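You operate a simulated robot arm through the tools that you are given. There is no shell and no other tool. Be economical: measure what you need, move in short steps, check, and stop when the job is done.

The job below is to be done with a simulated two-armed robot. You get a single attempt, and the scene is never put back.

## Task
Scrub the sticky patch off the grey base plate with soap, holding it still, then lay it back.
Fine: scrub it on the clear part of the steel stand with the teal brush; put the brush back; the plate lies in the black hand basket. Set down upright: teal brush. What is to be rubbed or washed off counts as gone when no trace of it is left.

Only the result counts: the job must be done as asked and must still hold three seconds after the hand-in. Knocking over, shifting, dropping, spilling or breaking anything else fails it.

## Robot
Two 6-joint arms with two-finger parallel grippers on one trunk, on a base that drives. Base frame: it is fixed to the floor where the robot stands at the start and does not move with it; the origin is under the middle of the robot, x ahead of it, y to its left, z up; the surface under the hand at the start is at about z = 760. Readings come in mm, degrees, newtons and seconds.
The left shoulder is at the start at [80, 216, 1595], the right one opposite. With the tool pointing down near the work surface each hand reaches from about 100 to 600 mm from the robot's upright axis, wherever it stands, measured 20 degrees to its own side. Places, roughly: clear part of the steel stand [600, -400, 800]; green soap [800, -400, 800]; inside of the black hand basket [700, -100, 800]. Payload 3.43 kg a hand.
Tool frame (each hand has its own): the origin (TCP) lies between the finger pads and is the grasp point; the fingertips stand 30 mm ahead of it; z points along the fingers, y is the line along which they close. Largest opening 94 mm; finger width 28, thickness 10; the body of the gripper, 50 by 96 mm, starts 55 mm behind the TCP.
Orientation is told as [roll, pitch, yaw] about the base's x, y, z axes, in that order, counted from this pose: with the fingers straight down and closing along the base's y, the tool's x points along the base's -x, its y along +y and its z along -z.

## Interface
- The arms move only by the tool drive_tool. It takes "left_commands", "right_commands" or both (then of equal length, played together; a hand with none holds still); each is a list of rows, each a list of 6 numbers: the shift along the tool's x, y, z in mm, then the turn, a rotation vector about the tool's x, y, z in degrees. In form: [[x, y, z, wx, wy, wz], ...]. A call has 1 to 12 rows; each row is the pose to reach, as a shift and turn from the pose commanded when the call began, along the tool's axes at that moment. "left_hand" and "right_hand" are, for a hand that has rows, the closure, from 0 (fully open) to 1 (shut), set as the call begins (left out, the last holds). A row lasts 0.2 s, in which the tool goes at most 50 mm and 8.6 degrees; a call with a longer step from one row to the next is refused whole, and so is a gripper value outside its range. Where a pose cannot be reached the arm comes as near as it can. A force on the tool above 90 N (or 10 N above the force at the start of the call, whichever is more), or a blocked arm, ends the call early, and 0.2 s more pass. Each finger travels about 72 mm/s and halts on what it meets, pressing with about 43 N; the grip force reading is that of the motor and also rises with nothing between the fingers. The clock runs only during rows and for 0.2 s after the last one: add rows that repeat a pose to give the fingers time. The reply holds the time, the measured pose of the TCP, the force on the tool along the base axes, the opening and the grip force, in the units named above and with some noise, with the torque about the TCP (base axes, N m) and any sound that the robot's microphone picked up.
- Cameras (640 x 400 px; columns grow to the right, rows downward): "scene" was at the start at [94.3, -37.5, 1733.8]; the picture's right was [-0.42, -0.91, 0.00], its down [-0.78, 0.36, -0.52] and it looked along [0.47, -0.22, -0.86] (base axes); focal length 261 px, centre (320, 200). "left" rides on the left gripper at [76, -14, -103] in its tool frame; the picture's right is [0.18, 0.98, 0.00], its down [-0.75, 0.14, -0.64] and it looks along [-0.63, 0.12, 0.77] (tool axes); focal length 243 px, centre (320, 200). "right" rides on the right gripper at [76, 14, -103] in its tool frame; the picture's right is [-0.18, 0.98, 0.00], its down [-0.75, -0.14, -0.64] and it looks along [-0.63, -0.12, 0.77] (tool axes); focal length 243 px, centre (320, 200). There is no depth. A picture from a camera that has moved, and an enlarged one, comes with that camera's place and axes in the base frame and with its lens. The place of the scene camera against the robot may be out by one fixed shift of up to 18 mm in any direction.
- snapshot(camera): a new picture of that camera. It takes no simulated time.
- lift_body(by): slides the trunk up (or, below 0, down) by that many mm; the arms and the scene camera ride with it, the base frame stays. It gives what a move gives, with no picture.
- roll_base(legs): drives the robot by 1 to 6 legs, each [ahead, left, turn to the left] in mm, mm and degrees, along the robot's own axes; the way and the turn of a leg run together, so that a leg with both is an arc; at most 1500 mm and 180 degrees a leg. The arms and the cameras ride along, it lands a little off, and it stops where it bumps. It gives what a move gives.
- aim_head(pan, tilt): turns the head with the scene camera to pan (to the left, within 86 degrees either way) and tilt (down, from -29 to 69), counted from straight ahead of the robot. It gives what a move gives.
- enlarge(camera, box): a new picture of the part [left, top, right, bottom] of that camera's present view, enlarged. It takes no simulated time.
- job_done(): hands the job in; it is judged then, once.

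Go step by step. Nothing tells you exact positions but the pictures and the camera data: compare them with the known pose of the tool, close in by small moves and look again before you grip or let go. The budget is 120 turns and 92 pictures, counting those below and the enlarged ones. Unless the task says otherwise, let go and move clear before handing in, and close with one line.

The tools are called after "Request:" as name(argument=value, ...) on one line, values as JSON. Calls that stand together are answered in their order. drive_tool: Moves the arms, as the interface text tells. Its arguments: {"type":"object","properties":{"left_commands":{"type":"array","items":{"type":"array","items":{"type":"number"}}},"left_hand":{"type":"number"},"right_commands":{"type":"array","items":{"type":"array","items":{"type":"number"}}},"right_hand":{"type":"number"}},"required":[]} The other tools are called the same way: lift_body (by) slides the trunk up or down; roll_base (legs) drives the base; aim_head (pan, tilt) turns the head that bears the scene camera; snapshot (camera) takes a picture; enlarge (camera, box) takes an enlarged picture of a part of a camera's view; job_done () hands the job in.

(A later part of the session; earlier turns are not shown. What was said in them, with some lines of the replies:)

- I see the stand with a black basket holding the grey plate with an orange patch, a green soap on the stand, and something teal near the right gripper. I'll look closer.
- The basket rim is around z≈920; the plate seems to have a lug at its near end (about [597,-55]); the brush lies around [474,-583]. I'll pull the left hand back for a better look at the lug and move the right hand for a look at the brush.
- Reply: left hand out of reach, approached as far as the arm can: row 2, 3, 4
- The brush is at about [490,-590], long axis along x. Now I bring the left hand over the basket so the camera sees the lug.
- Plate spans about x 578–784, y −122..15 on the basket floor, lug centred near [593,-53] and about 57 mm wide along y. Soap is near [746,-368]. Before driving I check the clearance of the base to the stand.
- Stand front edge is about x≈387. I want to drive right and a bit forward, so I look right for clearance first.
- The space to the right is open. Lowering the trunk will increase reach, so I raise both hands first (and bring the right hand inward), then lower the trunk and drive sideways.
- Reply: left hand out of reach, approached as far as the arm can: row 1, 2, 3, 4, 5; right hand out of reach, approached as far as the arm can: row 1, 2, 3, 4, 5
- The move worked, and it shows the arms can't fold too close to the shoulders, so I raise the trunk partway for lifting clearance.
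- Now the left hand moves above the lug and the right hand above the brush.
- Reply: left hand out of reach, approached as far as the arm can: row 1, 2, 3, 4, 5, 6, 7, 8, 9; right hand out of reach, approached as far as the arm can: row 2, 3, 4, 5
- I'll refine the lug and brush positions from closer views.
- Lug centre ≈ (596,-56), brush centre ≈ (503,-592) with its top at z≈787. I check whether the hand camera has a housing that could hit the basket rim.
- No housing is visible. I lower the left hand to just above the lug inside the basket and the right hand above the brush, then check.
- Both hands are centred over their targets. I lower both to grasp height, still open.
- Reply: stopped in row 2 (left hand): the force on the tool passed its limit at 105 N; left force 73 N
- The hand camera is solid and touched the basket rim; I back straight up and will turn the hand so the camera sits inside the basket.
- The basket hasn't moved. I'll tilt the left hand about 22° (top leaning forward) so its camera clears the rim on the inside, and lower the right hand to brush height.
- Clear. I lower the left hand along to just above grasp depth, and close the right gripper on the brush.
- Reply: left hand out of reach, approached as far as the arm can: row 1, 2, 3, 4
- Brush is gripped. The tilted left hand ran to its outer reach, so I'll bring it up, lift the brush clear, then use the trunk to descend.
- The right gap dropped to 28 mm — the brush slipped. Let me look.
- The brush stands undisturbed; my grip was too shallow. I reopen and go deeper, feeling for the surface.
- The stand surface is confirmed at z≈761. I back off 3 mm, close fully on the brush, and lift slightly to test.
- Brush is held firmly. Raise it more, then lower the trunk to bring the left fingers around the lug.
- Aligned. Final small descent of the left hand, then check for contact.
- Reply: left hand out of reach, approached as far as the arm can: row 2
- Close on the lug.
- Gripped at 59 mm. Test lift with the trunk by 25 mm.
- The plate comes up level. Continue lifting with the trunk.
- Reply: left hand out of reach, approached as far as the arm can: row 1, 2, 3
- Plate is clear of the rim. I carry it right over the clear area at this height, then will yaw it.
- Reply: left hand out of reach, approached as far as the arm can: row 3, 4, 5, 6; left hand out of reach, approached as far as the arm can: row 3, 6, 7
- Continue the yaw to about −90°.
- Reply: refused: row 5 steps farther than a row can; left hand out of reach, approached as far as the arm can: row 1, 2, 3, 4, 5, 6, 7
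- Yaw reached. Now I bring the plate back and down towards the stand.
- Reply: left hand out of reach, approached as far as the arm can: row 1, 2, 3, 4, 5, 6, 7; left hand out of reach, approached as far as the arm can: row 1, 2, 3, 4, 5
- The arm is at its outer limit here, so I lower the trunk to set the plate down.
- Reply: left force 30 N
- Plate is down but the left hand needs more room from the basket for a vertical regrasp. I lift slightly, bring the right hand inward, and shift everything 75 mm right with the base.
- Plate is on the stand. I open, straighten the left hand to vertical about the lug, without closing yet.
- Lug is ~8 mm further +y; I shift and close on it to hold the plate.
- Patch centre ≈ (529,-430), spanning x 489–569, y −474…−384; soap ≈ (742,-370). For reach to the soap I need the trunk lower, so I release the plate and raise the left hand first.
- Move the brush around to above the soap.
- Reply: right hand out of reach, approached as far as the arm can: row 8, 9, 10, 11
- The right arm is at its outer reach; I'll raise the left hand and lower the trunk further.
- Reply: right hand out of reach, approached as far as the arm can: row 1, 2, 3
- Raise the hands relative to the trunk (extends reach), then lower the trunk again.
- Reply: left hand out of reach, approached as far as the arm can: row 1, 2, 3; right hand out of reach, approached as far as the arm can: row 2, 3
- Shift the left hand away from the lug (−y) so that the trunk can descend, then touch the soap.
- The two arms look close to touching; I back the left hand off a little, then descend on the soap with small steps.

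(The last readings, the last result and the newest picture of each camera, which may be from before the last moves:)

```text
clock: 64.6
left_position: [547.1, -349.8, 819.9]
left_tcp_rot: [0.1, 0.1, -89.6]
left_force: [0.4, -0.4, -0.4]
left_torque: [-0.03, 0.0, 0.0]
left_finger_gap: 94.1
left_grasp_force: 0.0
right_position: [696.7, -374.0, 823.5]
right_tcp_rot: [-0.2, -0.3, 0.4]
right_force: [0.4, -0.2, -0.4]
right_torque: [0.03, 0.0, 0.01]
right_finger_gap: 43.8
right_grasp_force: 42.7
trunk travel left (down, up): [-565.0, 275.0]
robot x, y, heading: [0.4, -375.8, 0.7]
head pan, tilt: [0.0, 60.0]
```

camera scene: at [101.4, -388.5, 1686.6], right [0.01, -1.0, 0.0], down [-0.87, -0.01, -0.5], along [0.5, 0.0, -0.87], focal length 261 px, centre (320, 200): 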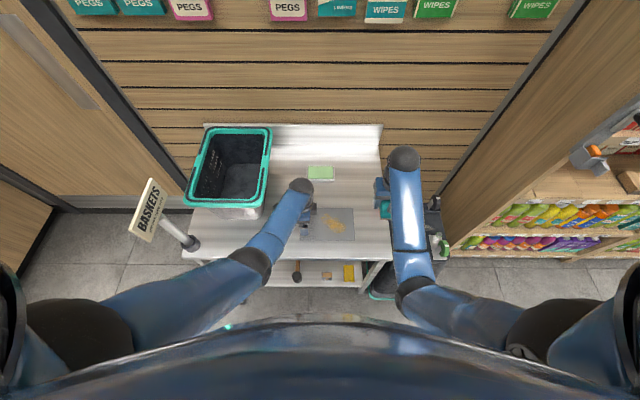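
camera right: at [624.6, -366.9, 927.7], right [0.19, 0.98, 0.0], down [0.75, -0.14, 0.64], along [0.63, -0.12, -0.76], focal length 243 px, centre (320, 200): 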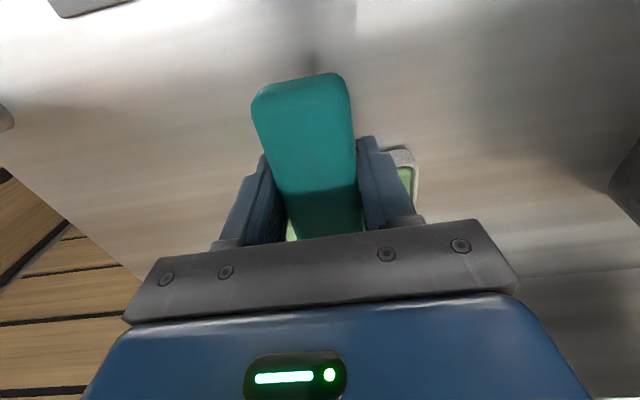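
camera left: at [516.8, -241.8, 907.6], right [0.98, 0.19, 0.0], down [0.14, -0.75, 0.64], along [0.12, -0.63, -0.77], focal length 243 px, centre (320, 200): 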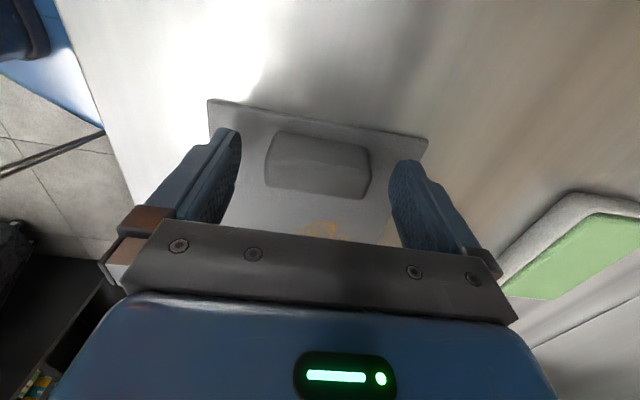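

Restored. Continue the descent.

Request:
drive_tool(right_commands=[[0, 0, 2, 0, 0, 0], [0, 0, 4, 0, 0, 0], [0, 0, 4, 0, 0, 0]])

Request:
drive_tool(right_commands=[[0, 0, 2, 0, 0, 0], [0, 0, 4, 0, 0, 0], [0, 0, 4, 0, 0, 0]])

```text
clock: 65.4
left_position: [548.1, -352.0, 820.0]
left_tcp_rot: [0.2, 0.0, -89.8]
left_force: [-0.5, 0.1, 0.6]
left_torque: [0.0, -0.01, 0.01]
left_finger_gap: 94.1
left_grasp_force: 0.0
right_position: [696.9, -373.9, 818.7]
right_tcp_rot: [-0.2, -0.2, 0.4]
right_force: [-0.1, 0.0, -1.4]
right_torque: [0.0, -0.03, 0.01]
right_finger_gap: 43.3
right_grasp_force: 43.2
trunk travel left (down, up): [-565.0, 275.0]
robot x, y, heading: [1.0, -380.7, 0.5]
head pan, tilt: [0.0, 60.0]
```

```text
clock: 66.2
left_position: [546.3, -351.3, 820.4]
left_tcp_rot: [0.2, 0.2, -89.7]
left_force: [-0.1, -0.3, -0.7]
left_torque: [-0.02, 0.0, -0.04]
left_finger_gap: 94.0
left_grasp_force: 0.1
right_position: [696.4, -373.5, 819.0]
right_tcp_rot: [0.0, -0.3, 0.4]
right_force: [4.6, 0.2, 10.3]
right_torque: [0.1, -0.49, 0.01]
right_finger_gap: 43.5
right_grasp_force: 43.1
trunk travel left (down, up): [-565.0, 275.0]
robot x, y, heading: [2.2, -381.0, 0.5]
head pan, tilt: [0.0, 60.0]
```

The brush touches the soap (10 N). Press a little more and hold, then lift off.

Request:
drive_tool(right_commands=[[0, 0, 1.5, 0, 0, 0], [0, 0, 1.5, 0, 0, 0], [0, 1.5, 1.5, 0, 0, 0], [0, -1.5, 1.5, 0, 0, 0], [0, 0, 1.5, 0, 0, 0]])

Request:
drive_tool(right_commands=[[0, 0, -10, 0, 0, 0], [5, 0, -35, 0, 0, 0], [10, 0, -60, 0, 0, 0], [20, -40, -60, 0, 0, 0], [30, -60, -60, 0, 0, 0]])

Request:
snapshot(camera="right")

```text
clock: 67.4
left_position: [546.0, -351.8, 821.0]
left_tcp_rot: [0.2, 0.0, -89.6]
left_force: [-13.0, -0.5, -1.5]
left_torque: [-0.09, -1.27, -0.12]
left_finger_gap: 94.3
left_grasp_force: 0.1
right_position: [696.3, -374.1, 817.4]
right_tcp_rot: [-0.1, -0.7, 0.4]
right_force: [17.4, -2.4, 19.1]
right_torque: [0.12, 0.94, -0.1]
right_finger_gap: 43.6
right_grasp_force: 42.8
trunk travel left (down, up): [-565.0, 275.0]
robot x, y, heading: [0.2, -381.9, 0.6]
head pan, tilt: [0.0, 60.0]
```

```text
clock: 68.6
left_position: [548.2, -353.5, 820.9]
left_tcp_rot: [0.2, 0.0, -89.6]
left_force: [0.7, 0.1, -0.4]
left_torque: [-0.01, -0.03, 0.02]
left_finger_gap: 94.1
left_grasp_force: 0.1
right_position: [663.6, -433.5, 873.3]
right_tcp_rot: [-0.2, -0.1, 0.9]
right_force: [0.1, -0.4, -0.2]
right_torque: [0.0, -0.02, 0.01]
right_finger_gap: 43.6
right_grasp_force: 42.9
trunk travel left (down, up): [-565.0, 275.0]
robot x, y, heading: [-0.8, -383.2, 0.8]
head pan, tilt: [0.0, 60.0]
```

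```text
31 pictures are left
camera right: at [588.5, -420.9, 974.2], right [0.17, 0.99, 0.0], down [0.76, -0.13, 0.64], along [0.63, -0.11, -0.77], focal length 243 px, centre (320, 200)
```

right: 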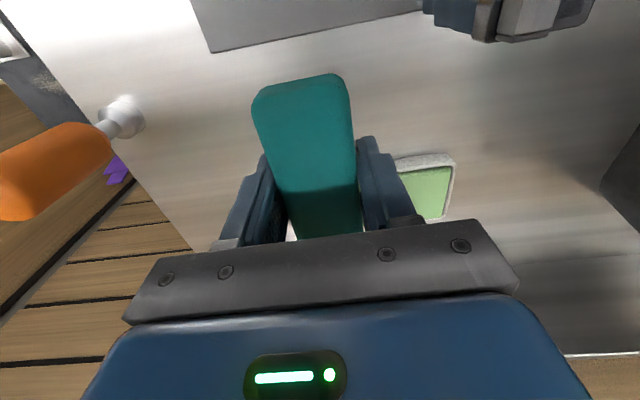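

Soap contact was real (19 N at the brush front). Now raise the trunk and return the left hand to the lug.

Request:
lift_body(by=100)

Request:
drive_tool(left_commands=[[20, -8, 10, 0, 0, 0], [42, -18, 30, 0, 0, 0], [42, -18, 60, 0, 0, 0], [42, -18, 60, 0, 0, 0]], right_commands=[[0, -20, 0, 0, 0, 0], [0, -40, 0, 0, 0, 0], [0, -60, 0, 0, 0, 0], [0, -60, 0, 0, 0, 0]])

Request:
snapshot(camera="left")

```text
clock: 69.9
left_position: [546.9, -351.2, 919.2]
left_tcp_rot: [0.4, 0.1, -89.7]
left_force: [0.8, -0.5, -0.2]
left_torque: [0.0, -0.01, -0.02]
left_finger_gap: 94.2
left_grasp_force: 0.0
right_position: [665.6, -435.8, 973.1]
right_tcp_rot: [-0.2, -0.2, 0.7]
right_force: [-0.4, 0.6, -1.7]
right_torque: [-0.01, 0.03, 0.03]
right_finger_gap: 43.4
right_grasp_force: 43.5
trunk travel left (down, up): [-665.0, 175.0]
robot x, y, heading: [1.4, -382.8, 0.4]
head pan, tilt: [0.0, 60.0]
```

```text
clock: 70.9
left_position: [531.6, -310.1, 861.4]
left_tcp_rot: [0.3, 0.1, -89.6]
left_force: [0.8, 0.0, -0.4]
left_torque: [-0.04, -0.01, 0.05]
left_finger_gap: 93.8
left_grasp_force: 0.1
right_position: [668.4, -494.6, 973.2]
right_tcp_rot: [-0.3, 0.0, 0.7]
right_force: [-0.5, 0.0, -0.9]
right_torque: [0.01, 0.01, 0.01]
right_finger_gap: 43.5
right_grasp_force: 43.0
trunk travel left (down, up): [-665.0, 175.0]
robot x, y, heading: [0.6, -380.6, 0.6]
head pan, tilt: [0.0, 60.0]
```

```text
30 pictures are left
camera left: at [518.3, -233.4, 963.1], right [0.98, 0.19, 0.0], down [0.14, -0.75, 0.64], along [0.12, -0.63, -0.77], focal length 243 px, centre (320, 200)
```

left: 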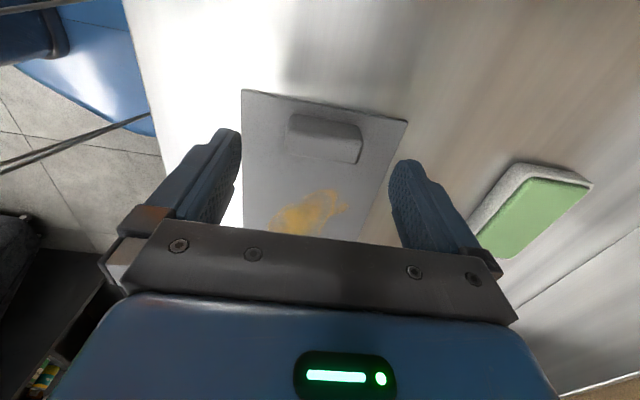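

Lug is centred under the hand. Descend and close to hold the plate.

Request:
drive_tool(left_commands=[[-1, 2, 25, 0, 0, 0], [-2, 3, 45, 0, 0, 0], [-2, 3, 57, 0, 0, 0], [-2, 3, 57, 0, 0, 0]])

Request:
drive_tool(left_commands=[[0, 0, 0, 0, 0, 0], [0, 0, 0, 0, 0, 0], [0, 0, 0, 0, 0, 0], [0, 0, 0, 0, 0, 0]], left_hand=1)

```text
clock: 71.9
left_position: [531.6, -311.5, 801.4]
left_tcp_rot: [0.1, 0.1, -89.7]
left_force: [-0.1, 0.1, 0.3]
left_torque: [-0.01, 0.0, 0.0]
left_finger_gap: 93.9
left_grasp_force: 0.0
right_position: [668.2, -494.2, 972.5]
right_tcp_rot: [-0.2, 0.0, 0.6]
right_force: [0.3, 0.1, -0.3]
right_torque: [0.0, 0.03, -0.01]
right_finger_gap: 43.7
right_grasp_force: 42.7
trunk travel left (down, up): [-665.0, 175.0]
robot x, y, heading: [2.0, -383.6, 0.3]
head pan, tilt: [0.0, 60.0]
```

```text
clock: 72.9
left_position: [532.1, -310.1, 801.9]
left_tcp_rot: [0.3, 0.2, -89.7]
left_force: [0.0, -0.3, 0.6]
left_torque: [0.05, 0.0, 0.02]
left_finger_gap: 63.2
left_grasp_force: 43.0
right_position: [667.5, -494.1, 973.4]
right_tcp_rot: [-0.2, -0.1, 0.7]
right_force: [-0.8, 0.2, -1.0]
right_torque: [0.04, -0.03, 0.01]
right_finger_gap: 43.5
right_grasp_force: 43.0
trunk travel left (down, up): [-665.0, 175.0]
robot x, y, heading: [2.3, -382.1, 0.6]
head pan, tilt: [0.0, 60.0]
```

The plate is held. Now bring the right hand over the patch while yawing 90° so the brush lies along y.

Request:
drive_tool(right_commands=[[12, 4, 0, 0, 0, -8.2], [24, 8, 0, 0, 0, -16.4], [36, 12, 10, 0, 0, -24.6], [48, 16, 20, 0, 0, -32.8], [60, 20, 30, 0, 0, -41], [72, 24, 40, 0, 0, -49.2], [84, 28, 50, 0, 0, -57.4], [98, 32, 60, 0, 0, -65.6], [112, 38, 75, 0, 0, -73.8], [126, 46, 90, 0, 0, -82], [138, 54, 95, 0, 0, -90], [138, 54, 95, 0, 0, -90]])

Request:
snapshot(camera="right")

Request:
enlarge(camera="scene", box=[240, 100, 440, 260])

```text
clock: 75.5
left_position: [531.9, -311.5, 803.0]
left_tcp_rot: [0.2, 0.2, -89.7]
left_force: [0.2, 0.3, 0.8]
left_torque: [-0.05, -0.04, -0.05]
left_finger_gap: 63.0
left_grasp_force: 43.0
right_position: [526.9, -442.1, 878.3]
right_tcp_rot: [-0.1, 0.1, 90.8]
right_force: [0.5, -0.7, -0.2]
right_torque: [0.01, 0.05, 0.0]
right_finger_gap: 43.7
right_grasp_force: 43.1
trunk travel left (down, up): [-665.0, 175.0]
robot x, y, heading: [1.2, -379.4, 0.5]
head pan, tilt: [0.0, 60.0]
```

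```text
29 pictures are left
camera right: at [515.5, -518.3, 980.6], right [-0.99, 0.17, 0.0], down [0.13, 0.76, 0.64], along [0.11, 0.63, -0.77], focal length 243 px, centre (320, 200)
```

right: 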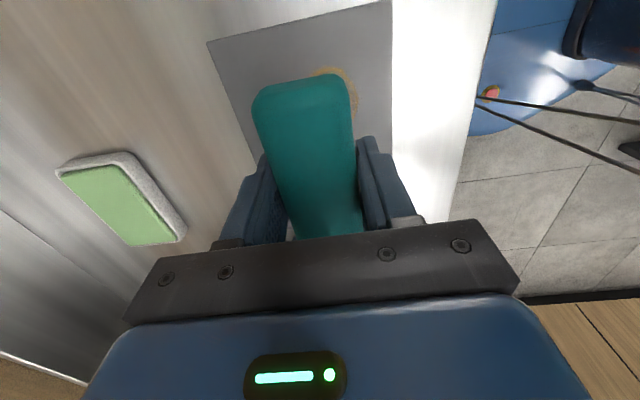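

```text
2.50 times, centred on (340, 180) of scene
camera zoom: at [101.5, -388.3, 1572.6], right [0.01, -1.0, 0.0], down [-0.87, -0.01, -0.5], along [0.5, 0.0, -0.87], focal length 653 px, centre (270, 250)
```

zoom: 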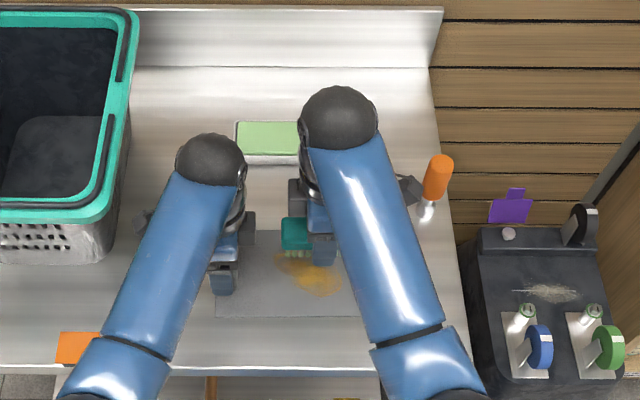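

Positioned over the patch. Descend until the bristles meet the plate.

Request:
drive_tool(right_commands=[[-6, 0, 30, 0, 0, 0], [-12, 0, 55, 0, 0, 0], [-12, 0, 68, 0, 0, 0], [-12, 0, 72, 0, 0, 0], [-12, 0, 72, 0, 0, 0]])

```text
clock: 76.7
left_position: [533.0, -312.6, 801.0]
left_tcp_rot: [0.1, 0.1, -89.8]
left_force: [0.3, 0.2, 0.9]
left_torque: [-0.01, -0.02, 0.02]
left_finger_gap: 63.4
left_grasp_force: 43.0
right_position: [528.1, -431.5, 806.2]
right_tcp_rot: [0.0, 0.2, 90.7]
right_force: [1.0, -0.7, -1.1]
right_torque: [0.01, 0.0, -0.01]
right_finger_gap: 43.7
right_grasp_force: 42.8
trunk travel left (down, up): [-665.0, 175.0]
robot x, y, heading: [-2.1, -380.2, 0.5]
head pan, tilt: [0.0, 60.0]
```

Request:
drive_tool(right_commands=[[0, 0, 3, 0, 0, 0], [0, 0, 5, 0, 0, 0], [0, 0, 5, 0, 0, 0]])

```text
clock: 77.5
left_position: [533.4, -312.1, 801.2]
left_tcp_rot: [0.2, 0.0, -89.7]
left_force: [0.4, -0.8, -0.6]
left_torque: [-0.03, -0.07, 0.03]
left_finger_gap: 63.0
left_grasp_force: 43.4
right_position: [528.7, -429.9, 800.2]
right_tcp_rot: [-0.1, 0.2, 90.7]
right_force: [0.8, -0.1, -1.4]
right_torque: [0.02, 0.01, 0.0]
right_finger_gap: 43.8
right_grasp_force: 42.7
trunk travel left (down, up): [-665.0, 175.0]
robot x, y, heading: [-0.4, -377.0, 0.6]
head pan, tilt: [0.0, 60.0]
```

Request:
drive_tool(right_commands=[[0, 0, 2, 0, 0, 0], [0, 0, 3, 0, 0, 0], [0, 0, 3, 0, 0, 0]])

```text
clock: 78.3
left_position: [533.7, -311.7, 802.3]
left_tcp_rot: [0.1, 0.1, -89.7]
left_force: [-0.3, -0.2, 0.6]
left_torque: [0.02, -0.07, 0.05]
left_finger_gap: 63.2
left_grasp_force: 42.9
right_position: [528.2, -430.5, 797.9]
right_tcp_rot: [-0.1, 0.2, 90.7]
right_force: [0.2, -0.3, -1.3]
right_torque: [-0.02, 0.02, -0.02]
right_finger_gap: 43.8
right_grasp_force: 43.2
trunk travel left (down, up): [-665.0, 175.0]
robot x, y, heading: [-2.5, -378.9, 0.7]
head pan, tilt: [0.0, 60.0]
```

Request:
drive_tool(right_commands=[[0, 0, 1, 0, 0, 0], [0, 0, 2.5, 0, 0, 0], [0, 0, 2.5, 0, 0, 0]])

```text
clock: 79.1
left_position: [533.0, -311.5, 802.5]
left_tcp_rot: [0.2, 0.0, -89.7]
left_force: [5.0, -3.8, -9.9]
left_torque: [0.64, -0.18, 0.65]
left_finger_gap: 63.1
left_grasp_force: 43.1
right_position: [528.2, -430.4, 796.2]
right_tcp_rot: [-0.2, 0.0, 90.7]
right_force: [-4.3, 4.0, 18.6]
right_torque: [-0.21, 0.27, 0.0]
right_finger_gap: 43.6
right_grasp_force: 43.1
trunk travel left (down, up): [-665.0, 175.0]
robot x, y, heading: [4.6, -381.6, 0.4]
head pan, tilt: [0.0, 60.0]
```

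Contact at ~19 N. Scrub back and forth across the patch.

Request:
drive_tool(right_commands=[[0, 15, 0, 0, 0, 0], [0, 32, 0, 0, 0, 0], [0, 0, 0, 0, 0, 0], [0, -32, 0, 0, 0, 0], [0, 0, 0, 0, 0, 0], [0, 32, 0, 0, 0, 0], [0, 0, 0, 0, 0, 0], [0, -32, 0, 0, 0, 0], [8, 0, 0, 0, 0, 0], [8, 32, 0, 0, 0, 0], [8, 0, 0, 0, 0, 0], [8, -32, 0, 0, 0, 0]])

Request:
drive_tool(right_commands=[[4, 32, 0, 0, 0, 0], [8, 64, 0, 0, 0, 0], [16, 32, 0, 0, 0, 0], [16, 0, 0, 0, 0, 0], [24, 32, 0, 0, 0, 0], [24, 64, 0, 0, 0, 0], [10, 32, 0, 0, 0, 0], [0, 0, 0, 0, 0, 0], [-6, 32, 0, 0, 0, 0], [-10, 64, 0, 0, 0, 0], [-10, 32, 0, 0, 0, 0], [-8, 0, 0, 0, 0, 0]])

Request:
enlarge(camera="scene", box=[290, 140, 400, 230])

```text
clock: 81.7
left_position: [530.1, -311.5, 805.0]
left_tcp_rot: [0.5, 0.0, -89.6]
left_force: [10.3, 2.5, 27.2]
left_torque: [-0.4, 1.83, 1.38]
left_finger_gap: 59.1
left_grasp_force: 43.3
right_position: [556.9, -438.5, 796.6]
right_tcp_rot: [-0.3, 0.1, 90.7]
right_force: [-4.5, 0.7, 11.4]
right_torque: [-0.03, 0.16, -0.06]
right_finger_gap: 43.6
right_grasp_force: 42.7
trunk travel left (down, up): [-665.0, 175.0]
robot x, y, heading: [0.6, -382.8, 0.5]
head pan, tilt: [0.0, 60.0]
```

```text
clock: 84.3
left_position: [529.7, -311.4, 804.2]
left_tcp_rot: [0.4, 0.1, -89.8]
left_force: [15.2, -1.2, 17.5]
left_torque: [0.4, 2.03, 0.78]
left_finger_gap: 59.3
left_grasp_force: 42.6
right_position: [556.5, -430.4, 796.3]
right_tcp_rot: [-0.4, 0.1, 90.8]
right_force: [-10.8, 1.5, 30.7]
right_torque: [-0.13, 0.48, -0.07]
right_finger_gap: 43.6
right_grasp_force: 42.7
trunk travel left (down, up): [-665.0, 175.0]
robot x, y, heading: [3.1, -384.3, 0.3]
head pan, tilt: [0.0, 60.0]
```

```text
4.44 times, centred on (345, 185) of scene
camera zoom: at [94.7, -388.3, 1573.2], right [0.01, -1.0, 0.0], down [-0.86, -0.01, -0.5], along [0.5, 0.0, -0.86], focal length 1162 px, centre (209, 267)
```

zoom: 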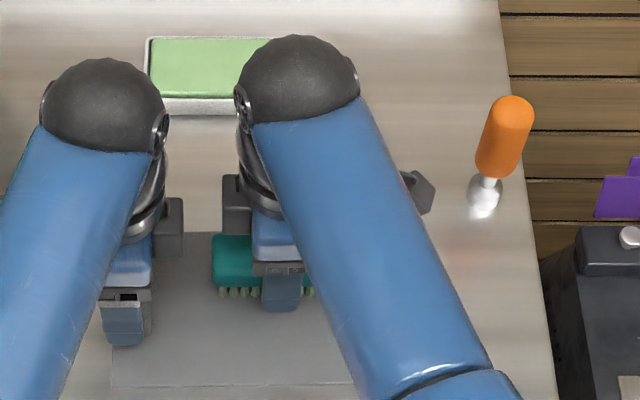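

The visible area looks clean. Lift the brush and inspect.

Request:
drive_tool(right_commands=[[0, 10, -15, 0, 0, 0], [20, 20, -45, 0, 0, 0], [60, 20, -75, 0, 0, 0], [100, 20, -75, 0, 0, 0], [130, 20, -75, 0, 0, 0]])

Request:
enlarge(camera="scene", box=[280, 150, 390, 240])

Request:
snapshot(camera="right")

```text
clock: 85.5
left_position: [529.7, -311.9, 804.2]
left_tcp_rot: [0.3, 0.0, -89.7]
left_force: [-4.4, 1.3, 36.9]
left_torque: [-0.47, 1.48, -0.27]
left_finger_gap: 59.2
left_grasp_force: 43.0
right_position: [537.5, -561.6, 871.4]
right_tcp_rot: [-0.3, 0.2, 90.7]
right_force: [0.1, 0.0, -0.8]
right_torque: [-0.01, -0.02, -0.01]
right_finger_gap: 43.6
right_grasp_force: 42.7
trunk travel left (down, up): [-665.0, 175.0]
robot x, y, heading: [-3.4, -378.1, 0.8]
head pan, tilt: [0.0, 60.0]
```

```text
4.44 times, centred on (335, 195) of scene
camera zoom: at [95.7, -388.8, 1573.0], right [0.01, -1.0, 0.0], down [-0.86, -0.01, -0.5], along [0.5, 0.01, -0.86], focal length 1162 px, centre (253, 222)
```

zoom: 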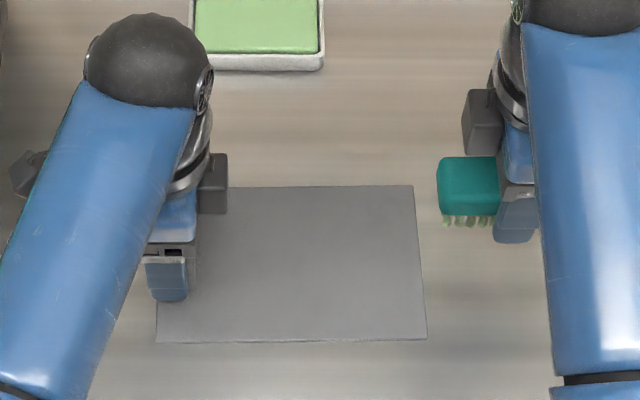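

```text
25 pictures are left
camera right: at [524.5, -638.0, 973.9], right [-0.99, 0.17, -0.01], down [0.13, 0.76, 0.64], along [0.11, 0.63, -0.77], focal length 243 px, centre (320, 200)
```

right: 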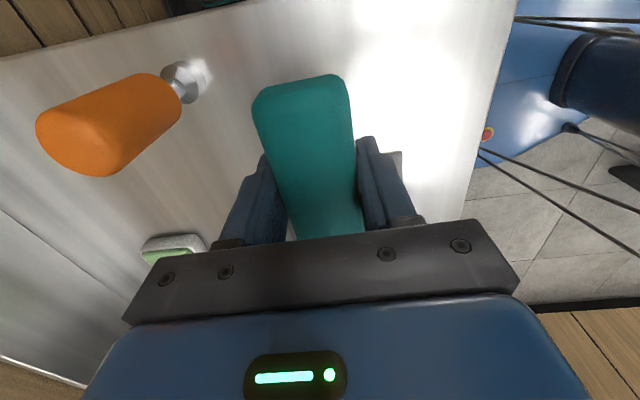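

The plate appears clean. One tight zoom to be sure no faint trace remains.

Request:
enlarge(camera="scene", box=[310, 185, 355, 222])

```text
10.81 times, centred on (332, 204) of scene
camera zoom: at [95.7, -388.8, 1573.0], right [0.01, -1.0, 0.0], down [-0.86, -0.01, -0.5], along [0.5, 0.01, -0.86], focal length 2825 px, centre (185, 162)
```

zoom: 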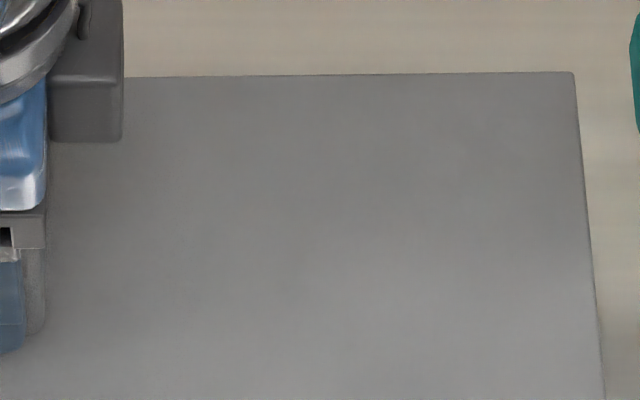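

Clean. Now yaw the brush back and move above its original spot (504,-592).

Request:
drive_tool(right_commands=[[3, 3, 0, 0, 0, 8.2], [6, 6, 0, 0, 0, 16.4], [9, 9, 0, 0, 0, 24.6], [12, 12, 0, 0, 0, 32.8], [15, 15, 0, 0, 0, 41], [18, 18, 0, 0, 0, 49.2], [21, 21, 0, 0, 0, 57.4], [24, 24, 0, 0, 0, 65.6], [27, 28, 0, 0, 0, 73.8], [30, 33, 0, 0, 0, 82], [30, 33, 0, 0, 0, 90], [30, 33, 0, 0, 0, 90]])

Request:
snapshot(camera="right")

```text
clock: 88.1
left_position: [531.5, -312.2, 806.1]
left_tcp_rot: [0.5, 0.1, -89.7]
left_force: [-2.5, 1.1, 37.2]
left_torque: [-0.26, 1.43, 0.1]
left_finger_gap: 59.2
left_grasp_force: 42.9
right_position: [505.8, -592.2, 872.9]
right_tcp_rot: [-0.2, -0.2, 0.6]
right_force: [1.3, -0.9, -0.3]
right_torque: [-0.01, -0.01, 0.01]
right_finger_gap: 43.7
right_grasp_force: 43.1
trunk travel left (down, up): [-665.0, 175.0]
robot x, y, heading: [0.0, -377.5, 0.6]
head pan, tilt: [0.0, 60.0]
```

```text
23 pictures are left
camera right: at [429.4, -577.6, 974.1], right [0.17, 0.98, 0.0], down [0.75, -0.13, 0.65], along [0.64, -0.11, -0.76], focal length 243 px, centre (320, 200)
```

right: 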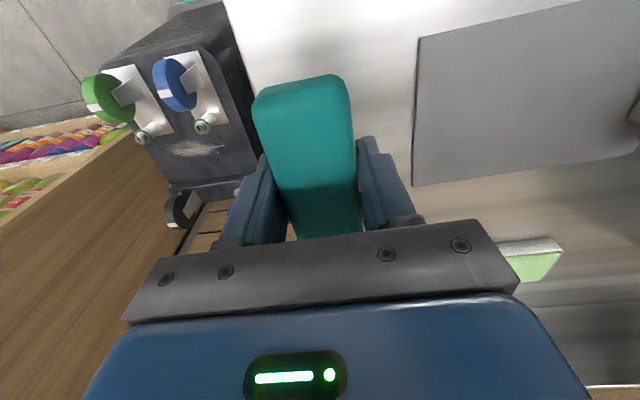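

Request:
drive_tool(right_commands=[[2, 0, 35, 0, 0, 0], [2, 0, 60, 0, 0, 0], [2, 0, 72, 0, 0, 0], [2, 0, 78, 0, 0, 0], [2, 0, 78, 0, 0, 0]])

```text
clock: 89.3
left_position: [531.5, -311.5, 803.9]
left_tcp_rot: [0.5, 0.1, -89.8]
left_force: [-1.7, 0.5, 36.1]
left_torque: [-0.23, 1.45, 0.11]
left_finger_gap: 59.4
left_grasp_force: 42.7
right_position: [504.1, -592.2, 794.7]
right_tcp_rot: [-0.2, -0.3, 0.7]
right_force: [-1.2, 0.1, -0.9]
right_torque: [-0.01, -0.02, 0.01]
right_finger_gap: 43.7
right_grasp_force: 43.1
trunk travel left (down, up): [-665.0, 175.0]
robot x, y, heading: [-0.9, -382.9, 0.6]
head pan, tilt: [0.0, 60.0]
```

Request:
drive_tool(right_commands=[[0, 0, 1, 0, 0, 0], [0, 0, 2, 0, 0, 0], [0, 0, 2, 0, 0, 0]])

```text
clock: 90.1
left_position: [531.4, -312.4, 804.8]
left_tcp_rot: [0.4, 0.1, -89.7]
left_force: [-1.8, 0.6, 36.2]
left_torque: [-0.3, 1.39, 0.1]
left_finger_gap: 59.0
left_grasp_force: 42.7
right_position: [505.3, -590.8, 792.4]
right_tcp_rot: [-0.2, -0.3, 0.7]
right_force: [0.8, 0.7, -0.6]
right_torque: [-0.01, -0.02, 0.01]
right_finger_gap: 43.5
right_grasp_force: 43.2
trunk travel left (down, up): [-665.0, 175.0]
robot x, y, heading: [3.0, -382.9, 0.5]
head pan, tilt: [0.0, 60.0]
```

Request:
drive_tool(right_commands=[[0, 0, 1, 0, 0, 0], [0, 0, 1.5, 0, 0, 0], [0, 0, 1.5, 0, 0, 0]])

```text
clock: 90.9
left_position: [530.7, -313.1, 804.9]
left_tcp_rot: [0.5, 0.0, -89.7]
left_force: [5.0, -4.8, 26.3]
left_torque: [0.17, 1.18, 0.13]
left_finger_gap: 59.2
left_grasp_force: 42.9
right_position: [505.0, -592.5, 793.3]
right_tcp_rot: [-0.2, -0.6, 0.7]
right_force: [-2.4, 3.7, 18.1]
right_torque: [0.16, 0.99, -0.17]
right_finger_gap: 43.8
right_grasp_force: 43.2
trunk travel left (down, up): [-665.0, 175.0]
robot x, y, heading: [2.1, -380.1, 0.4]
head pan, tilt: [0.0, 60.0]
```

Contact. Release the brush and lift away.

Request:
drive_tool(right_commands=[[0, 0, -1, 0, 0, 0], [0, 0, -1, 0, 0, 0], [0, 0, -1, 0, 0, 0], [0, 0, -1, 0, 0, 0], [0, 0, -1, 0, 0, 0]], right_hand=0)

Request:
drive_tool(right_commands=[[0, 0, -20, 0, 0, 0], [0, 0, -50, 0, 0, 0], [0, 0, -90, 0, 0, 0], [0, 0, -100, 0, 0, 0]])

Request:
snapshot(camera="right")

```text
clock: 92.1
left_position: [530.5, -311.9, 804.3]
left_tcp_rot: [0.3, 0.1, -89.6]
left_force: [-1.4, -0.2, 36.5]
left_torque: [-0.42, 1.42, 0.1]
left_finger_gap: 59.3
left_grasp_force: 43.0
right_position: [505.1, -591.3, 792.9]
right_tcp_rot: [-0.2, -0.2, 0.7]
right_force: [0.1, -0.3, 0.1]
right_torque: [0.02, 0.01, 0.0]
right_finger_gap: 93.8
right_grasp_force: 0.1
trunk travel left (down, up): [-665.0, 175.0]
robot x, y, heading: [3.2, -380.4, 0.4]
head pan, tilt: [0.0, 60.0]
```

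```text
clock: 93.1
left_position: [530.6, -311.1, 804.9]
left_tcp_rot: [0.4, 0.1, -89.7]
left_force: [-1.5, 0.2, 36.3]
left_torque: [-0.25, 1.4, 0.15]
left_finger_gap: 59.3
left_grasp_force: 43.1
right_position: [503.1, -590.0, 888.4]
right_tcp_rot: [-0.3, -0.4, 0.6]
right_force: [0.0, 0.5, 0.4]
right_torque: [0.03, 0.01, 0.0]
right_finger_gap: 94.0
right_grasp_force: 0.0
trunk travel left (down, up): [-665.0, 175.0]
robot x, y, heading: [1.8, -385.2, 0.4]
head pan, tilt: [0.0, 60.0]
```

```text
22 pictures are left
camera right: at [426.9, -575.6, 989.9], right [0.17, 0.99, 0.0], down [0.75, -0.13, 0.65], along [0.64, -0.11, -0.76], focal length 243 px, centre (320, 200)
```

right: 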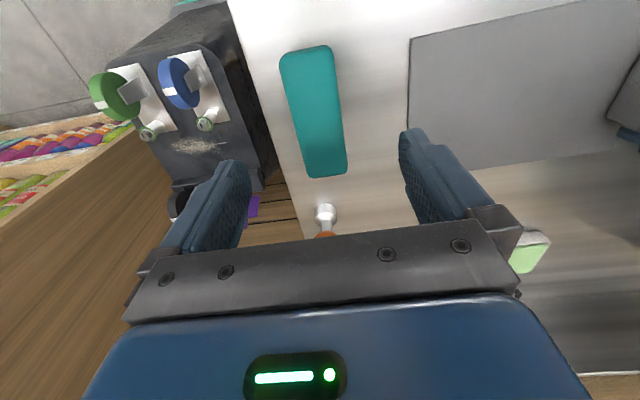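

The brush is back at its place, upright. Now re-grasp the lug with the tilted left hand for the return into the basket.

Request:
drive_tool(left_commands=[[0, 0, 0, 0, 0, 0], [0, 0, 0, 0, 0, 0], [0, 0, -3, 0, 0, 0], [-5, 0, -3, 0, 7.5, 0], [-10, 0, -3, 0, 15, 0], [-15, 0, -1, 0, 22, 0], [-15, 0, -1, 0, 22, 0]], left_hand=0)

Request:
snapshot(camera="left")

```text
clock: 94.7
left_position: [532.3, -326.3, 803.5]
left_tcp_rot: [0.2, 22.2, -89.6]
left_force: [0.2, -0.2, 0.0]
left_torque: [0.02, -0.01, 0.02]
left_finger_gap: 94.1
left_grasp_force: 0.1
right_position: [506.5, -589.3, 886.6]
right_tcp_rot: [-0.3, -0.4, 0.7]
right_force: [0.0, 0.1, -0.4]
right_torque: [0.02, 0.04, 0.02]
right_finger_gap: 93.9
right_grasp_force: 0.1
trunk travel left (down, up): [-665.0, 175.0]
robot x, y, heading: [-1.2, -379.6, 0.5]
head pan, tilt: [0.0, 60.0]
```

```text
21 pictures are left
camera left: at [518.8, -293.8, 927.0], right [0.98, 0.18, 0.07], down [0.15, -0.94, 0.31], along [0.12, -0.29, -0.95], focal length 243 px, centre (320, 200)
```

left: 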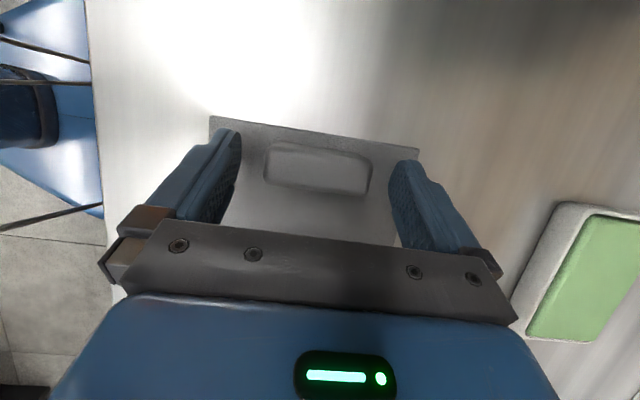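

Nearly identical to the earlier good grasp view. Close and test.

Request:
drive_tool(left_commands=[[0, 0, 0, 0, 0, 0], [0, 0, 0, 0, 0, 0], [0, 0, 0, 0, 0, 0], [0, 0, 0, 0, 0, 0]], left_hand=1)

Request:
lift_body(by=20)

Request:
snapshot(camera="left")

```text
clock: 95.7
left_position: [532.2, -326.8, 802.9]
left_tcp_rot: [0.1, 22.0, -89.6]
left_force: [0.8, 0.5, 1.7]
left_torque: [0.1, 0.15, -0.02]
left_finger_gap: 59.3
left_grasp_force: 42.4
right_position: [505.9, -589.4, 886.9]
right_tcp_rot: [-0.3, -0.4, 0.7]
right_force: [0.1, -0.1, 0.6]
right_torque: [0.0, -0.01, -0.02]
right_finger_gap: 93.9
right_grasp_force: 0.1
trunk travel left (down, up): [-665.0, 175.0]
robot x, y, heading: [3.7, -374.9, 0.4]
head pan, tilt: [0.0, 60.0]
```

```text
clock: 96.4
left_position: [530.8, -325.8, 823.3]
left_tcp_rot: [0.2, 22.1, -89.6]
left_force: [0.3, 0.0, -0.1]
left_torque: [0.04, 0.01, -0.03]
left_finger_gap: 59.1
left_grasp_force: 43.0
right_position: [505.6, -588.4, 907.1]
right_tcp_rot: [-0.2, -0.3, 0.6]
right_force: [-0.1, -1.4, -0.3]
right_torque: [-0.01, 0.0, -0.02]
right_finger_gap: 93.9
right_grasp_force: 0.1
trunk travel left (down, up): [-685.0, 155.0]
robot x, y, heading: [1.6, -379.3, 0.3]
head pan, tilt: [0.0, 60.0]
```

```text
20 pictures are left
camera left: at [518.6, -293.9, 947.2], right [0.98, 0.18, 0.07], down [0.14, -0.94, 0.31], along [0.12, -0.3, -0.95], focal length 243 px, centre (320, 200)
```

left: 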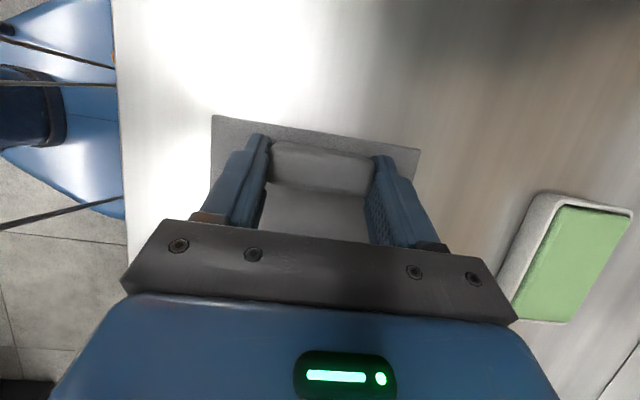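

Held level. Raise the trunk, then the arm, above the rim height.

Request:
lift_body(by=136)

Request:
drive_tool(left_commands=[[8, 20, -18, 0, 0, 0], [16, 50, -38, 0, 0, 0], [24, 80, -58, 0, 0, 0], [32, 110, -76, 0, 0, 0], [32, 110, -76, 0, 0, 0]])

```text
clock: 98.0
left_position: [532.2, -326.1, 959.5]
left_tcp_rot: [0.2, 22.0, -89.7]
left_force: [1.2, 0.8, -0.7]
left_torque: [0.04, 0.01, 0.01]
left_finger_gap: 59.3
left_grasp_force: 43.2
right_position: [506.0, -589.8, 1042.3]
right_tcp_rot: [-0.2, -0.3, 0.7]
right_force: [-0.2, -0.5, 0.1]
right_torque: [-0.05, 0.02, 0.01]
right_finger_gap: 93.9
right_grasp_force: 0.1
trunk travel left (down, up): [-821.0, 19.0]
robot x, y, heading: [4.3, -384.2, 0.5]
head pan, tilt: [0.0, 60.0]
```

```text
clock: 99.2
left_position: [644.0, -324.7, 1042.7]
left_tcp_rot: [0.3, 22.1, -89.6]
left_force: [0.0, 0.3, -0.6]
left_torque: [0.04, 0.02, 0.02]
left_finger_gap: 59.3
left_grasp_force: 42.9
right_position: [506.4, -590.1, 1043.8]
right_tcp_rot: [-0.2, -0.3, 0.7]
right_force: [-0.1, 0.2, 0.8]
right_torque: [-0.01, -0.01, 0.01]
right_finger_gap: 94.0
right_grasp_force: 0.1
trunk travel left (down, up): [-821.0, 19.0]
robot x, y, heading: [0.2, -378.1, 0.5]
head pan, tilt: [0.0, 60.0]
```

Now yaw the plate back by +90° above the stand.

Request:
drive_tool(left_commands=[[0, 0, 0, 3.07, 0, -7.6], [0, 0, 0, 6.14, 0, -15.2], [0, 0, 0, 9.2, 0, -22.8], [0, 0, 0, 12.3, 0, -30.4], [0, 0, 0, 15.3, 0, -38], [0, 0, 0, 18.4, 0, -45.6], [0, 0, 0, 21.5, 0, -53.2], [0, 0, 0, 24.6, 0, -60.8], [0, 0, 0, 27.6, 0, -68.4], [0, 0, 0, 30.7, 0, -76], [0, 0, 0, 33.7, 0, -83.4], [0, 0, 0, 33.7, 0, -83.4]])

Request:
snapshot(camera="scene")

```text
clock: 101.8
left_position: [621.4, -320.2, 1048.8]
left_tcp_rot: [0.1, 21.8, 0.4]
left_force: [0.0, -0.1, -1.6]
left_torque: [-0.03, 0.05, 0.0]
left_finger_gap: 59.1
left_grasp_force: 42.9
left hand out of reach, approached as far as the arm can: row 3, 4, 5, 6, 7, 8, 9, 10, 11, 12
right_position: [506.3, -589.3, 1042.7]
right_tcp_rot: [-0.2, -0.4, 0.6]
right_force: [-0.3, 0.1, 0.6]
right_torque: [0.03, -0.03, 0.0]
right_finger_gap: 94.2
right_grasp_force: 0.0
trunk travel left (down, up): [-821.0, 19.0]
robot x, y, heading: [-0.2, -379.5, 0.7]
head pan, tilt: [0.0, 60.0]
```

```text
19 pictures are left
camera scene: at [101.6, -388.5, 1728.5], right [0.01, -1.0, 0.0], down [-0.87, -0.01, -0.5], along [0.5, 0.0, -0.87], focal length 261 px, centre (320, 200)
```

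scene: 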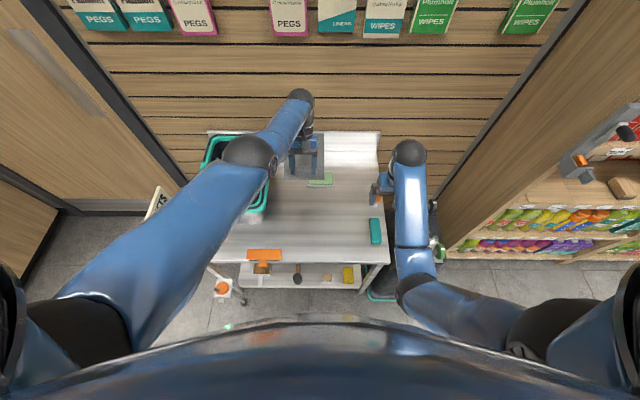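

Drive the base back left 75 mm, then slide the arm over the basket.

Request:
roll_base(legs=[[0, 75, 0]])

Request:
drive_tool(left_commands=[[0, 38, 0, 0, 0, 0], [0, 76, 0, 0, 0, 0], [0, 114, 0, 0, 0, 0], [0, 152, 0, 0, 0, 0], [0, 186, 0, 0, 0, 0], [0, 186, 0, 0, 0, 0]])

Request:
snapshot(camera="left")

Request:
snapshot(camera="scene")

```text
clock: 102.9
left_position: [620.9, -260.0, 1049.6]
left_tcp_rot: [0.8, 21.8, 0.2]
left_force: [-0.3, -0.8, -1.3]
left_torque: [0.06, 0.08, -0.02]
left_finger_gap: 59.3
left_grasp_force: 43.0
right_position: [504.5, -529.1, 1040.8]
right_tcp_rot: [0.4, -0.2, 0.4]
right_force: [0.1, -1.3, -0.5]
right_torque: [0.06, 0.0, 0.0]
right_finger_gap: 94.2
right_grasp_force: 0.1
trunk travel left (down, up): [-821.0, 19.0]
robot x, y, heading: [0.3, -310.4, 0.3]
head pan, tilt: [0.0, 60.0]
```

```text
clock: 104.3
left_position: [617.4, -65.1, 1050.4]
left_tcp_rot: [0.1, 21.8, 0.0]
left_force: [0.7, -0.7, 0.2]
left_torque: [0.0, 0.05, 0.01]
left_finger_gap: 59.4
left_grasp_force: 43.3
right_position: [504.8, -520.7, 1043.1]
right_tcp_rot: [-0.1, -0.2, 0.4]
right_force: [0.3, 0.0, 0.4]
right_torque: [0.03, 0.02, 0.02]
right_finger_gap: 94.0
right_grasp_force: 0.1
trunk travel left (down, up): [-821.0, 19.0]
robot x, y, heading: [0.8, -310.2, 0.3]
head pan, tilt: [0.0, 60.0]
```

```text
18 pictures are left
camera left: at [586.1, -79.5, 1172.3], right [-0.17, 0.98, 0.07], down [0.94, 0.14, 0.32], along [0.3, 0.12, -0.95], focal length 243 px, centre (320, 200)
```

left: 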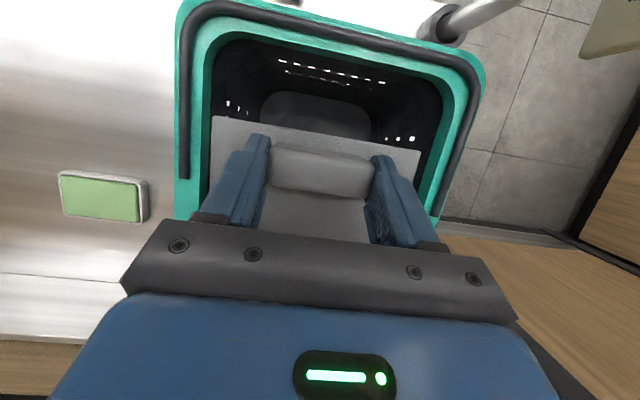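

```text
17 pictures are left
camera scene: at [100.8, -319.2, 1728.6], right [0.01, -1.0, 0.0], down [-0.87, -0.01, -0.5], along [0.5, 0.0, -0.87], focal length 261 px, centre (320, 200)
```

scene: 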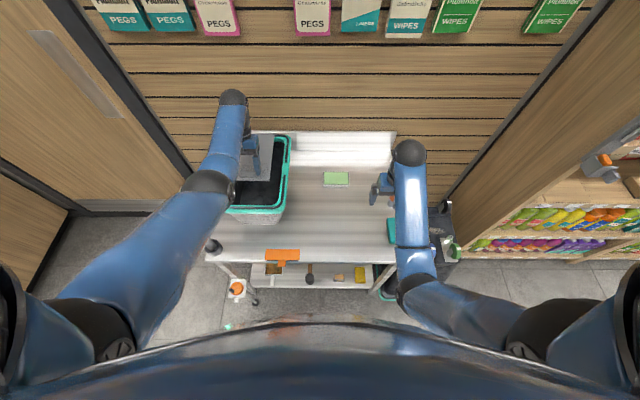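

Align over the basket, then descend with the trunk.

Request:
drive_tool(left_commands=[[0, 6, 0, 0, 0, 0], [-5, 10.5, 20, 0, 0, 0], [-10, 10.5, 42, 0, 0, 0], [-16, 10.5, 63.6, 0, 0, 0], [-16, 10.5, 63.6, 0, 0, 0]])

Request:
lift_body(by=-100)

Request:
snapshot(camera="left")

```text
clock: 105.5
left_position: [610.6, -52.4, 985.5]
left_tcp_rot: [0.0, 21.7, 0.1]
left_force: [-0.3, -1.1, -0.7]
left_torque: [-0.01, 0.03, -0.02]
left_finger_gap: 59.3
left_grasp_force: 42.2
right_position: [506.3, -518.4, 1042.8]
right_tcp_rot: [-0.1, -0.2, 0.4]
right_force: [-0.7, -0.3, -0.6]
right_torque: [-0.02, -0.02, -0.03]
right_finger_gap: 93.9
right_grasp_force: 0.1
trunk travel left (down, up): [-821.0, 19.0]
robot x, y, heading: [-0.9, -309.7, 0.4]
head pan, tilt: [0.0, 60.0]
```

```text
clock: 106.8
left_position: [609.5, -53.4, 884.8]
left_tcp_rot: [0.1, 21.8, 0.0]
left_force: [-0.2, -1.5, -0.7]
left_torque: [0.01, 0.04, 0.0]
left_finger_gap: 59.1
left_grasp_force: 43.0
right_position: [504.9, -518.7, 941.7]
right_tcp_rot: [-0.2, -0.3, 0.5]
right_force: [-0.7, 0.6, -0.4]
right_torque: [-0.01, 0.0, 0.01]
right_finger_gap: 94.1
right_grasp_force: 0.1
trunk travel left (down, up): [-721.0, 119.0]
robot x, y, heading: [2.8, -308.9, 0.4]
head pan, tilt: [0.0, 60.0]
```

```text
16 pictures are left
camera left: at [579.1, -66.8, 1008.7], right [-0.17, 0.98, 0.07], down [0.94, 0.14, 0.32], along [0.3, 0.12, -0.95], focal length 243 px, centre (320, 200)
```

left: 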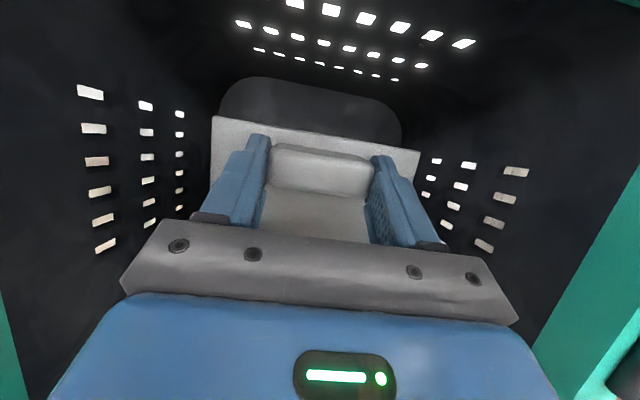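

Request:
lift_body(by=-66)

Request:
snapshot(camera="left")

```text
clock: 107.8
left_position: [610.2, -53.8, 820.5]
left_tcp_rot: [0.2, 21.7, 0.0]
left_force: [0.0, 0.0, -0.4]
left_torque: [-0.01, 0.03, 0.01]
left_finger_gap: 59.4
left_grasp_force: 43.0
right_position: [504.9, -518.5, 876.5]
right_tcp_rot: [-0.2, -0.3, 0.5]
right_force: [1.4, -1.1, -0.2]
right_torque: [0.0, -0.01, 0.01]
right_finger_gap: 94.0
right_grasp_force: 0.0
trunk travel left (down, up): [-655.0, 185.0]
robot x, y, heading: [2.9, -307.6, 0.1]
head pan, tilt: [0.0, 60.0]
```

```text
15 pictures are left
camera left: at [579.0, -66.8, 942.7], right [-0.17, 0.98, 0.07], down [0.94, 0.14, 0.32], along [0.3, 0.12, -0.95], focal length 243 px, centre (320, 200)
```

left: 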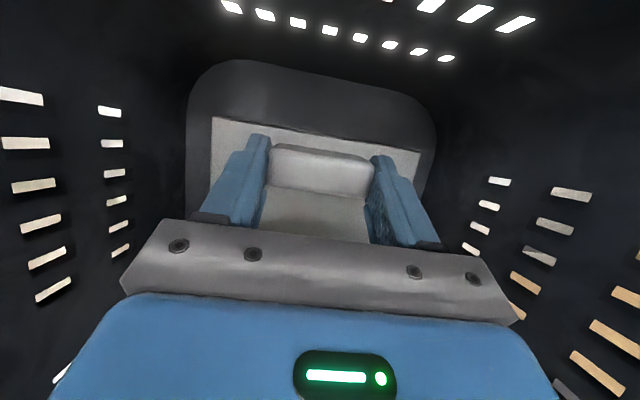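

Request:
lift_body(by=-9)

Request:
lift_body(by=-3)

```text
clock: 108.4
left_position: [609.3, -53.3, 809.9]
left_tcp_rot: [0.1, 21.8, 0.0]
left_force: [0.2, 0.6, -1.1]
left_torque: [-0.01, 0.06, 0.01]
left_finger_gap: 59.2
left_grasp_force: 43.0
right_position: [506.2, -519.6, 868.2]
right_tcp_rot: [-0.2, -0.3, 0.5]
right_force: [0.2, -0.2, 0.5]
right_torque: [0.02, 0.0, 0.0]
right_finger_gap: 93.8
right_grasp_force: 0.1
trunk travel left (down, up): [-646.0, 194.0]
robot x, y, heading: [0.7, -311.8, 0.4]
head pan, tilt: [0.0, 60.0]
```

```text
clock: 109.0
left_position: [610.3, -52.5, 808.3]
left_tcp_rot: [0.1, 21.7, 0.0]
left_force: [-1.3, 0.9, 6.1]
left_torque: [-0.23, 0.31, -0.05]
left_finger_gap: 59.3
left_grasp_force: 43.3
right_position: [505.3, -519.0, 865.4]
right_tcp_rot: [-0.2, -0.4, 0.5]
right_force: [0.0, 0.4, 0.2]
right_torque: [0.0, -0.02, 0.01]
right_finger_gap: 94.0
right_grasp_force: 0.0
trunk travel left (down, up): [-643.0, 197.0]
robot x, y, heading: [-0.8, -308.6, 0.6]
head pan, tilt: [0.0, 60.0]
```

Request:
lift_body(by=-1)

Request:
drive_tool(left_commands=[[0, 0, 0, 0, 0, 0], [0, 0, 0, 0, 0, 0], [0, 0, 0, 0, 0, 0], [0, 0, 0, 0, 0, 0]], left_hand=0)

Request:
snapshot(camera="left")

```text
clock: 109.5
left_position: [608.8, -53.7, 808.4]
left_tcp_rot: [0.1, 21.6, 0.1]
left_force: [0.4, 1.2, 15.7]
left_torque: [-0.26, 0.44, -0.01]
left_finger_gap: 59.2
left_grasp_force: 42.5
right_position: [503.0, -518.4, 865.3]
right_tcp_rot: [-0.2, -0.3, 0.5]
right_force: [0.8, -0.1, 0.6]
right_torque: [-0.02, 0.01, 0.0]
right_finger_gap: 94.1
right_grasp_force: 0.0
trunk travel left (down, up): [-642.0, 198.0]
robot x, y, heading: [2.6, -309.1, 0.4]
head pan, tilt: [0.0, 60.0]
```

```text
clock: 110.5
left_position: [611.3, -52.4, 807.0]
left_tcp_rot: [0.1, 21.8, 0.0]
left_force: [0.1, 0.3, -0.4]
left_torque: [-0.02, 0.02, -0.01]
left_finger_gap: 93.9
left_grasp_force: 0.1
right_position: [505.0, -518.9, 864.2]
right_tcp_rot: [-0.2, -0.1, 0.4]
right_force: [0.6, 0.0, 0.3]
right_torque: [0.0, -0.04, -0.01]
right_finger_gap: 94.2
right_grasp_force: 0.1
trunk travel left (down, up): [-642.0, 198.0]
robot x, y, heading: [0.2, -307.3, 0.2]
head pan, tilt: [0.0, 60.0]
```

```text
14 pictures are left
camera left: at [579.1, -66.8, 929.6], right [-0.17, 0.98, 0.07], down [0.94, 0.14, 0.32], along [0.3, 0.12, -0.95], focal length 243 px, centre (320, 200)
```

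left: 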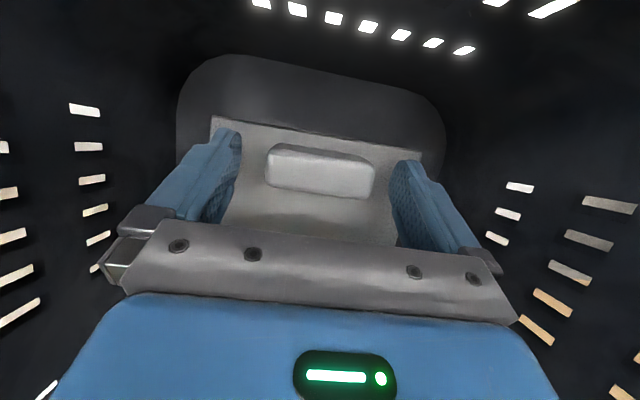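

Released and lying flat. Raise straight out with the trunk, then check the scene.

Request:
lift_body(by=180)

Request:
drive_tool(left_commands=[[10, 0, -30, 0, 0, 0], [15, 0, -60, 0, 0, 0], [15, -30, -70, 0, 0, 0], [15, -30, -70, 0, 0, 0]])

Request:
snapshot(camera="left")

Request:
enlarge(camera="scene", box=[190, 110, 450, 300])

```text
clock: 112.5
left_position: [610.9, -52.9, 986.9]
left_tcp_rot: [0.1, 21.7, -0.1]
left_force: [0.1, 1.0, 0.7]
left_torque: [-0.01, -0.01, -0.02]
left_finger_gap: 94.0
left_grasp_force: 0.0
right_position: [505.2, -519.5, 1043.4]
right_tcp_rot: [-0.2, -0.3, 0.5]
right_force: [0.5, 0.7, 0.4]
right_torque: [0.02, -0.02, 0.02]
right_finger_gap: 94.2
right_grasp_force: 0.0
trunk travel left (down, up): [-822.0, 18.0]
robot x, y, heading: [-1.1, -311.0, 0.3]
head pan, tilt: [0.0, 60.0]
```

```text
clock: 113.5
left_position: [638.7, -84.8, 1050.6]
left_tcp_rot: [0.0, 21.9, 0.1]
left_force: [0.6, -0.6, 0.0]
left_torque: [0.02, 0.04, 0.04]
left_finger_gap: 94.1
left_grasp_force: 0.0
left hand out of reach, approached as far as the arm can: row 1, 2, 3, 4
right_position: [504.3, -520.3, 1043.8]
right_tcp_rot: [-0.2, -0.2, 0.6]
right_force: [0.1, -0.3, -0.2]
right_torque: [0.01, -0.02, -0.04]
right_finger_gap: 94.1
right_grasp_force: 0.0
trunk travel left (down, up): [-822.0, 18.0]
robot x, y, heading: [-1.2, -309.1, 0.2]
head pan, tilt: [0.0, 60.0]
```

```text
13 pictures are left
camera left: at [606.5, -98.1, 1174.4], right [-0.17, 0.98, 0.07], down [0.94, 0.14, 0.31], along [0.3, 0.12, -0.95], focal length 243 px, centre (320, 200)
```

left: 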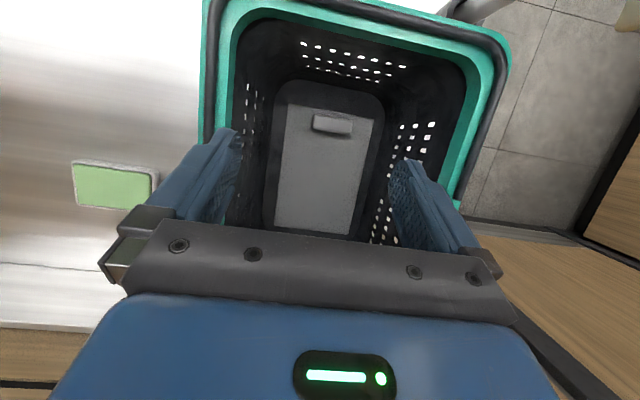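

```text
2.11 times, centred on (320, 205) of scene
camera zoom: at [100.7, -317.3, 1729.6], right [0.01, -1.0, 0.0], down [-0.87, -0.01, -0.5], along [0.5, 0.0, -0.87], focal length 550 px, centre (320, 190)
```

zoom: 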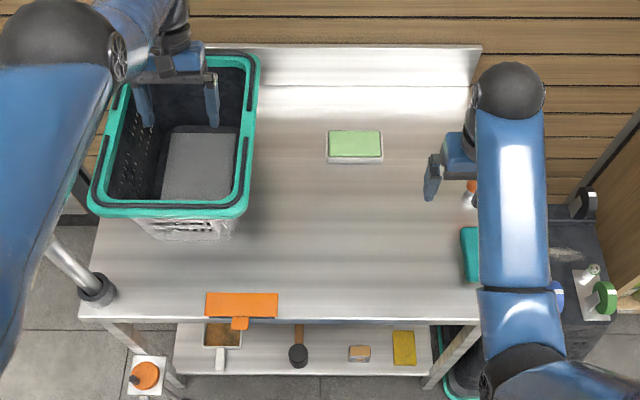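

Plate lies flat and clean in the basket, the brush is back upright, the soap and basket look in place, and both hands are clear. I hand the job in.

Request:
job_done()

```text
The job is handed in.
```

The grey plate is scrubbed clean with soap and lies flat back in the black basket, and the teal brush stands upright at its original spot; the left hand's camera once pressed on the basket rim, but neither basket nor soap looks shifted in the last pictures.
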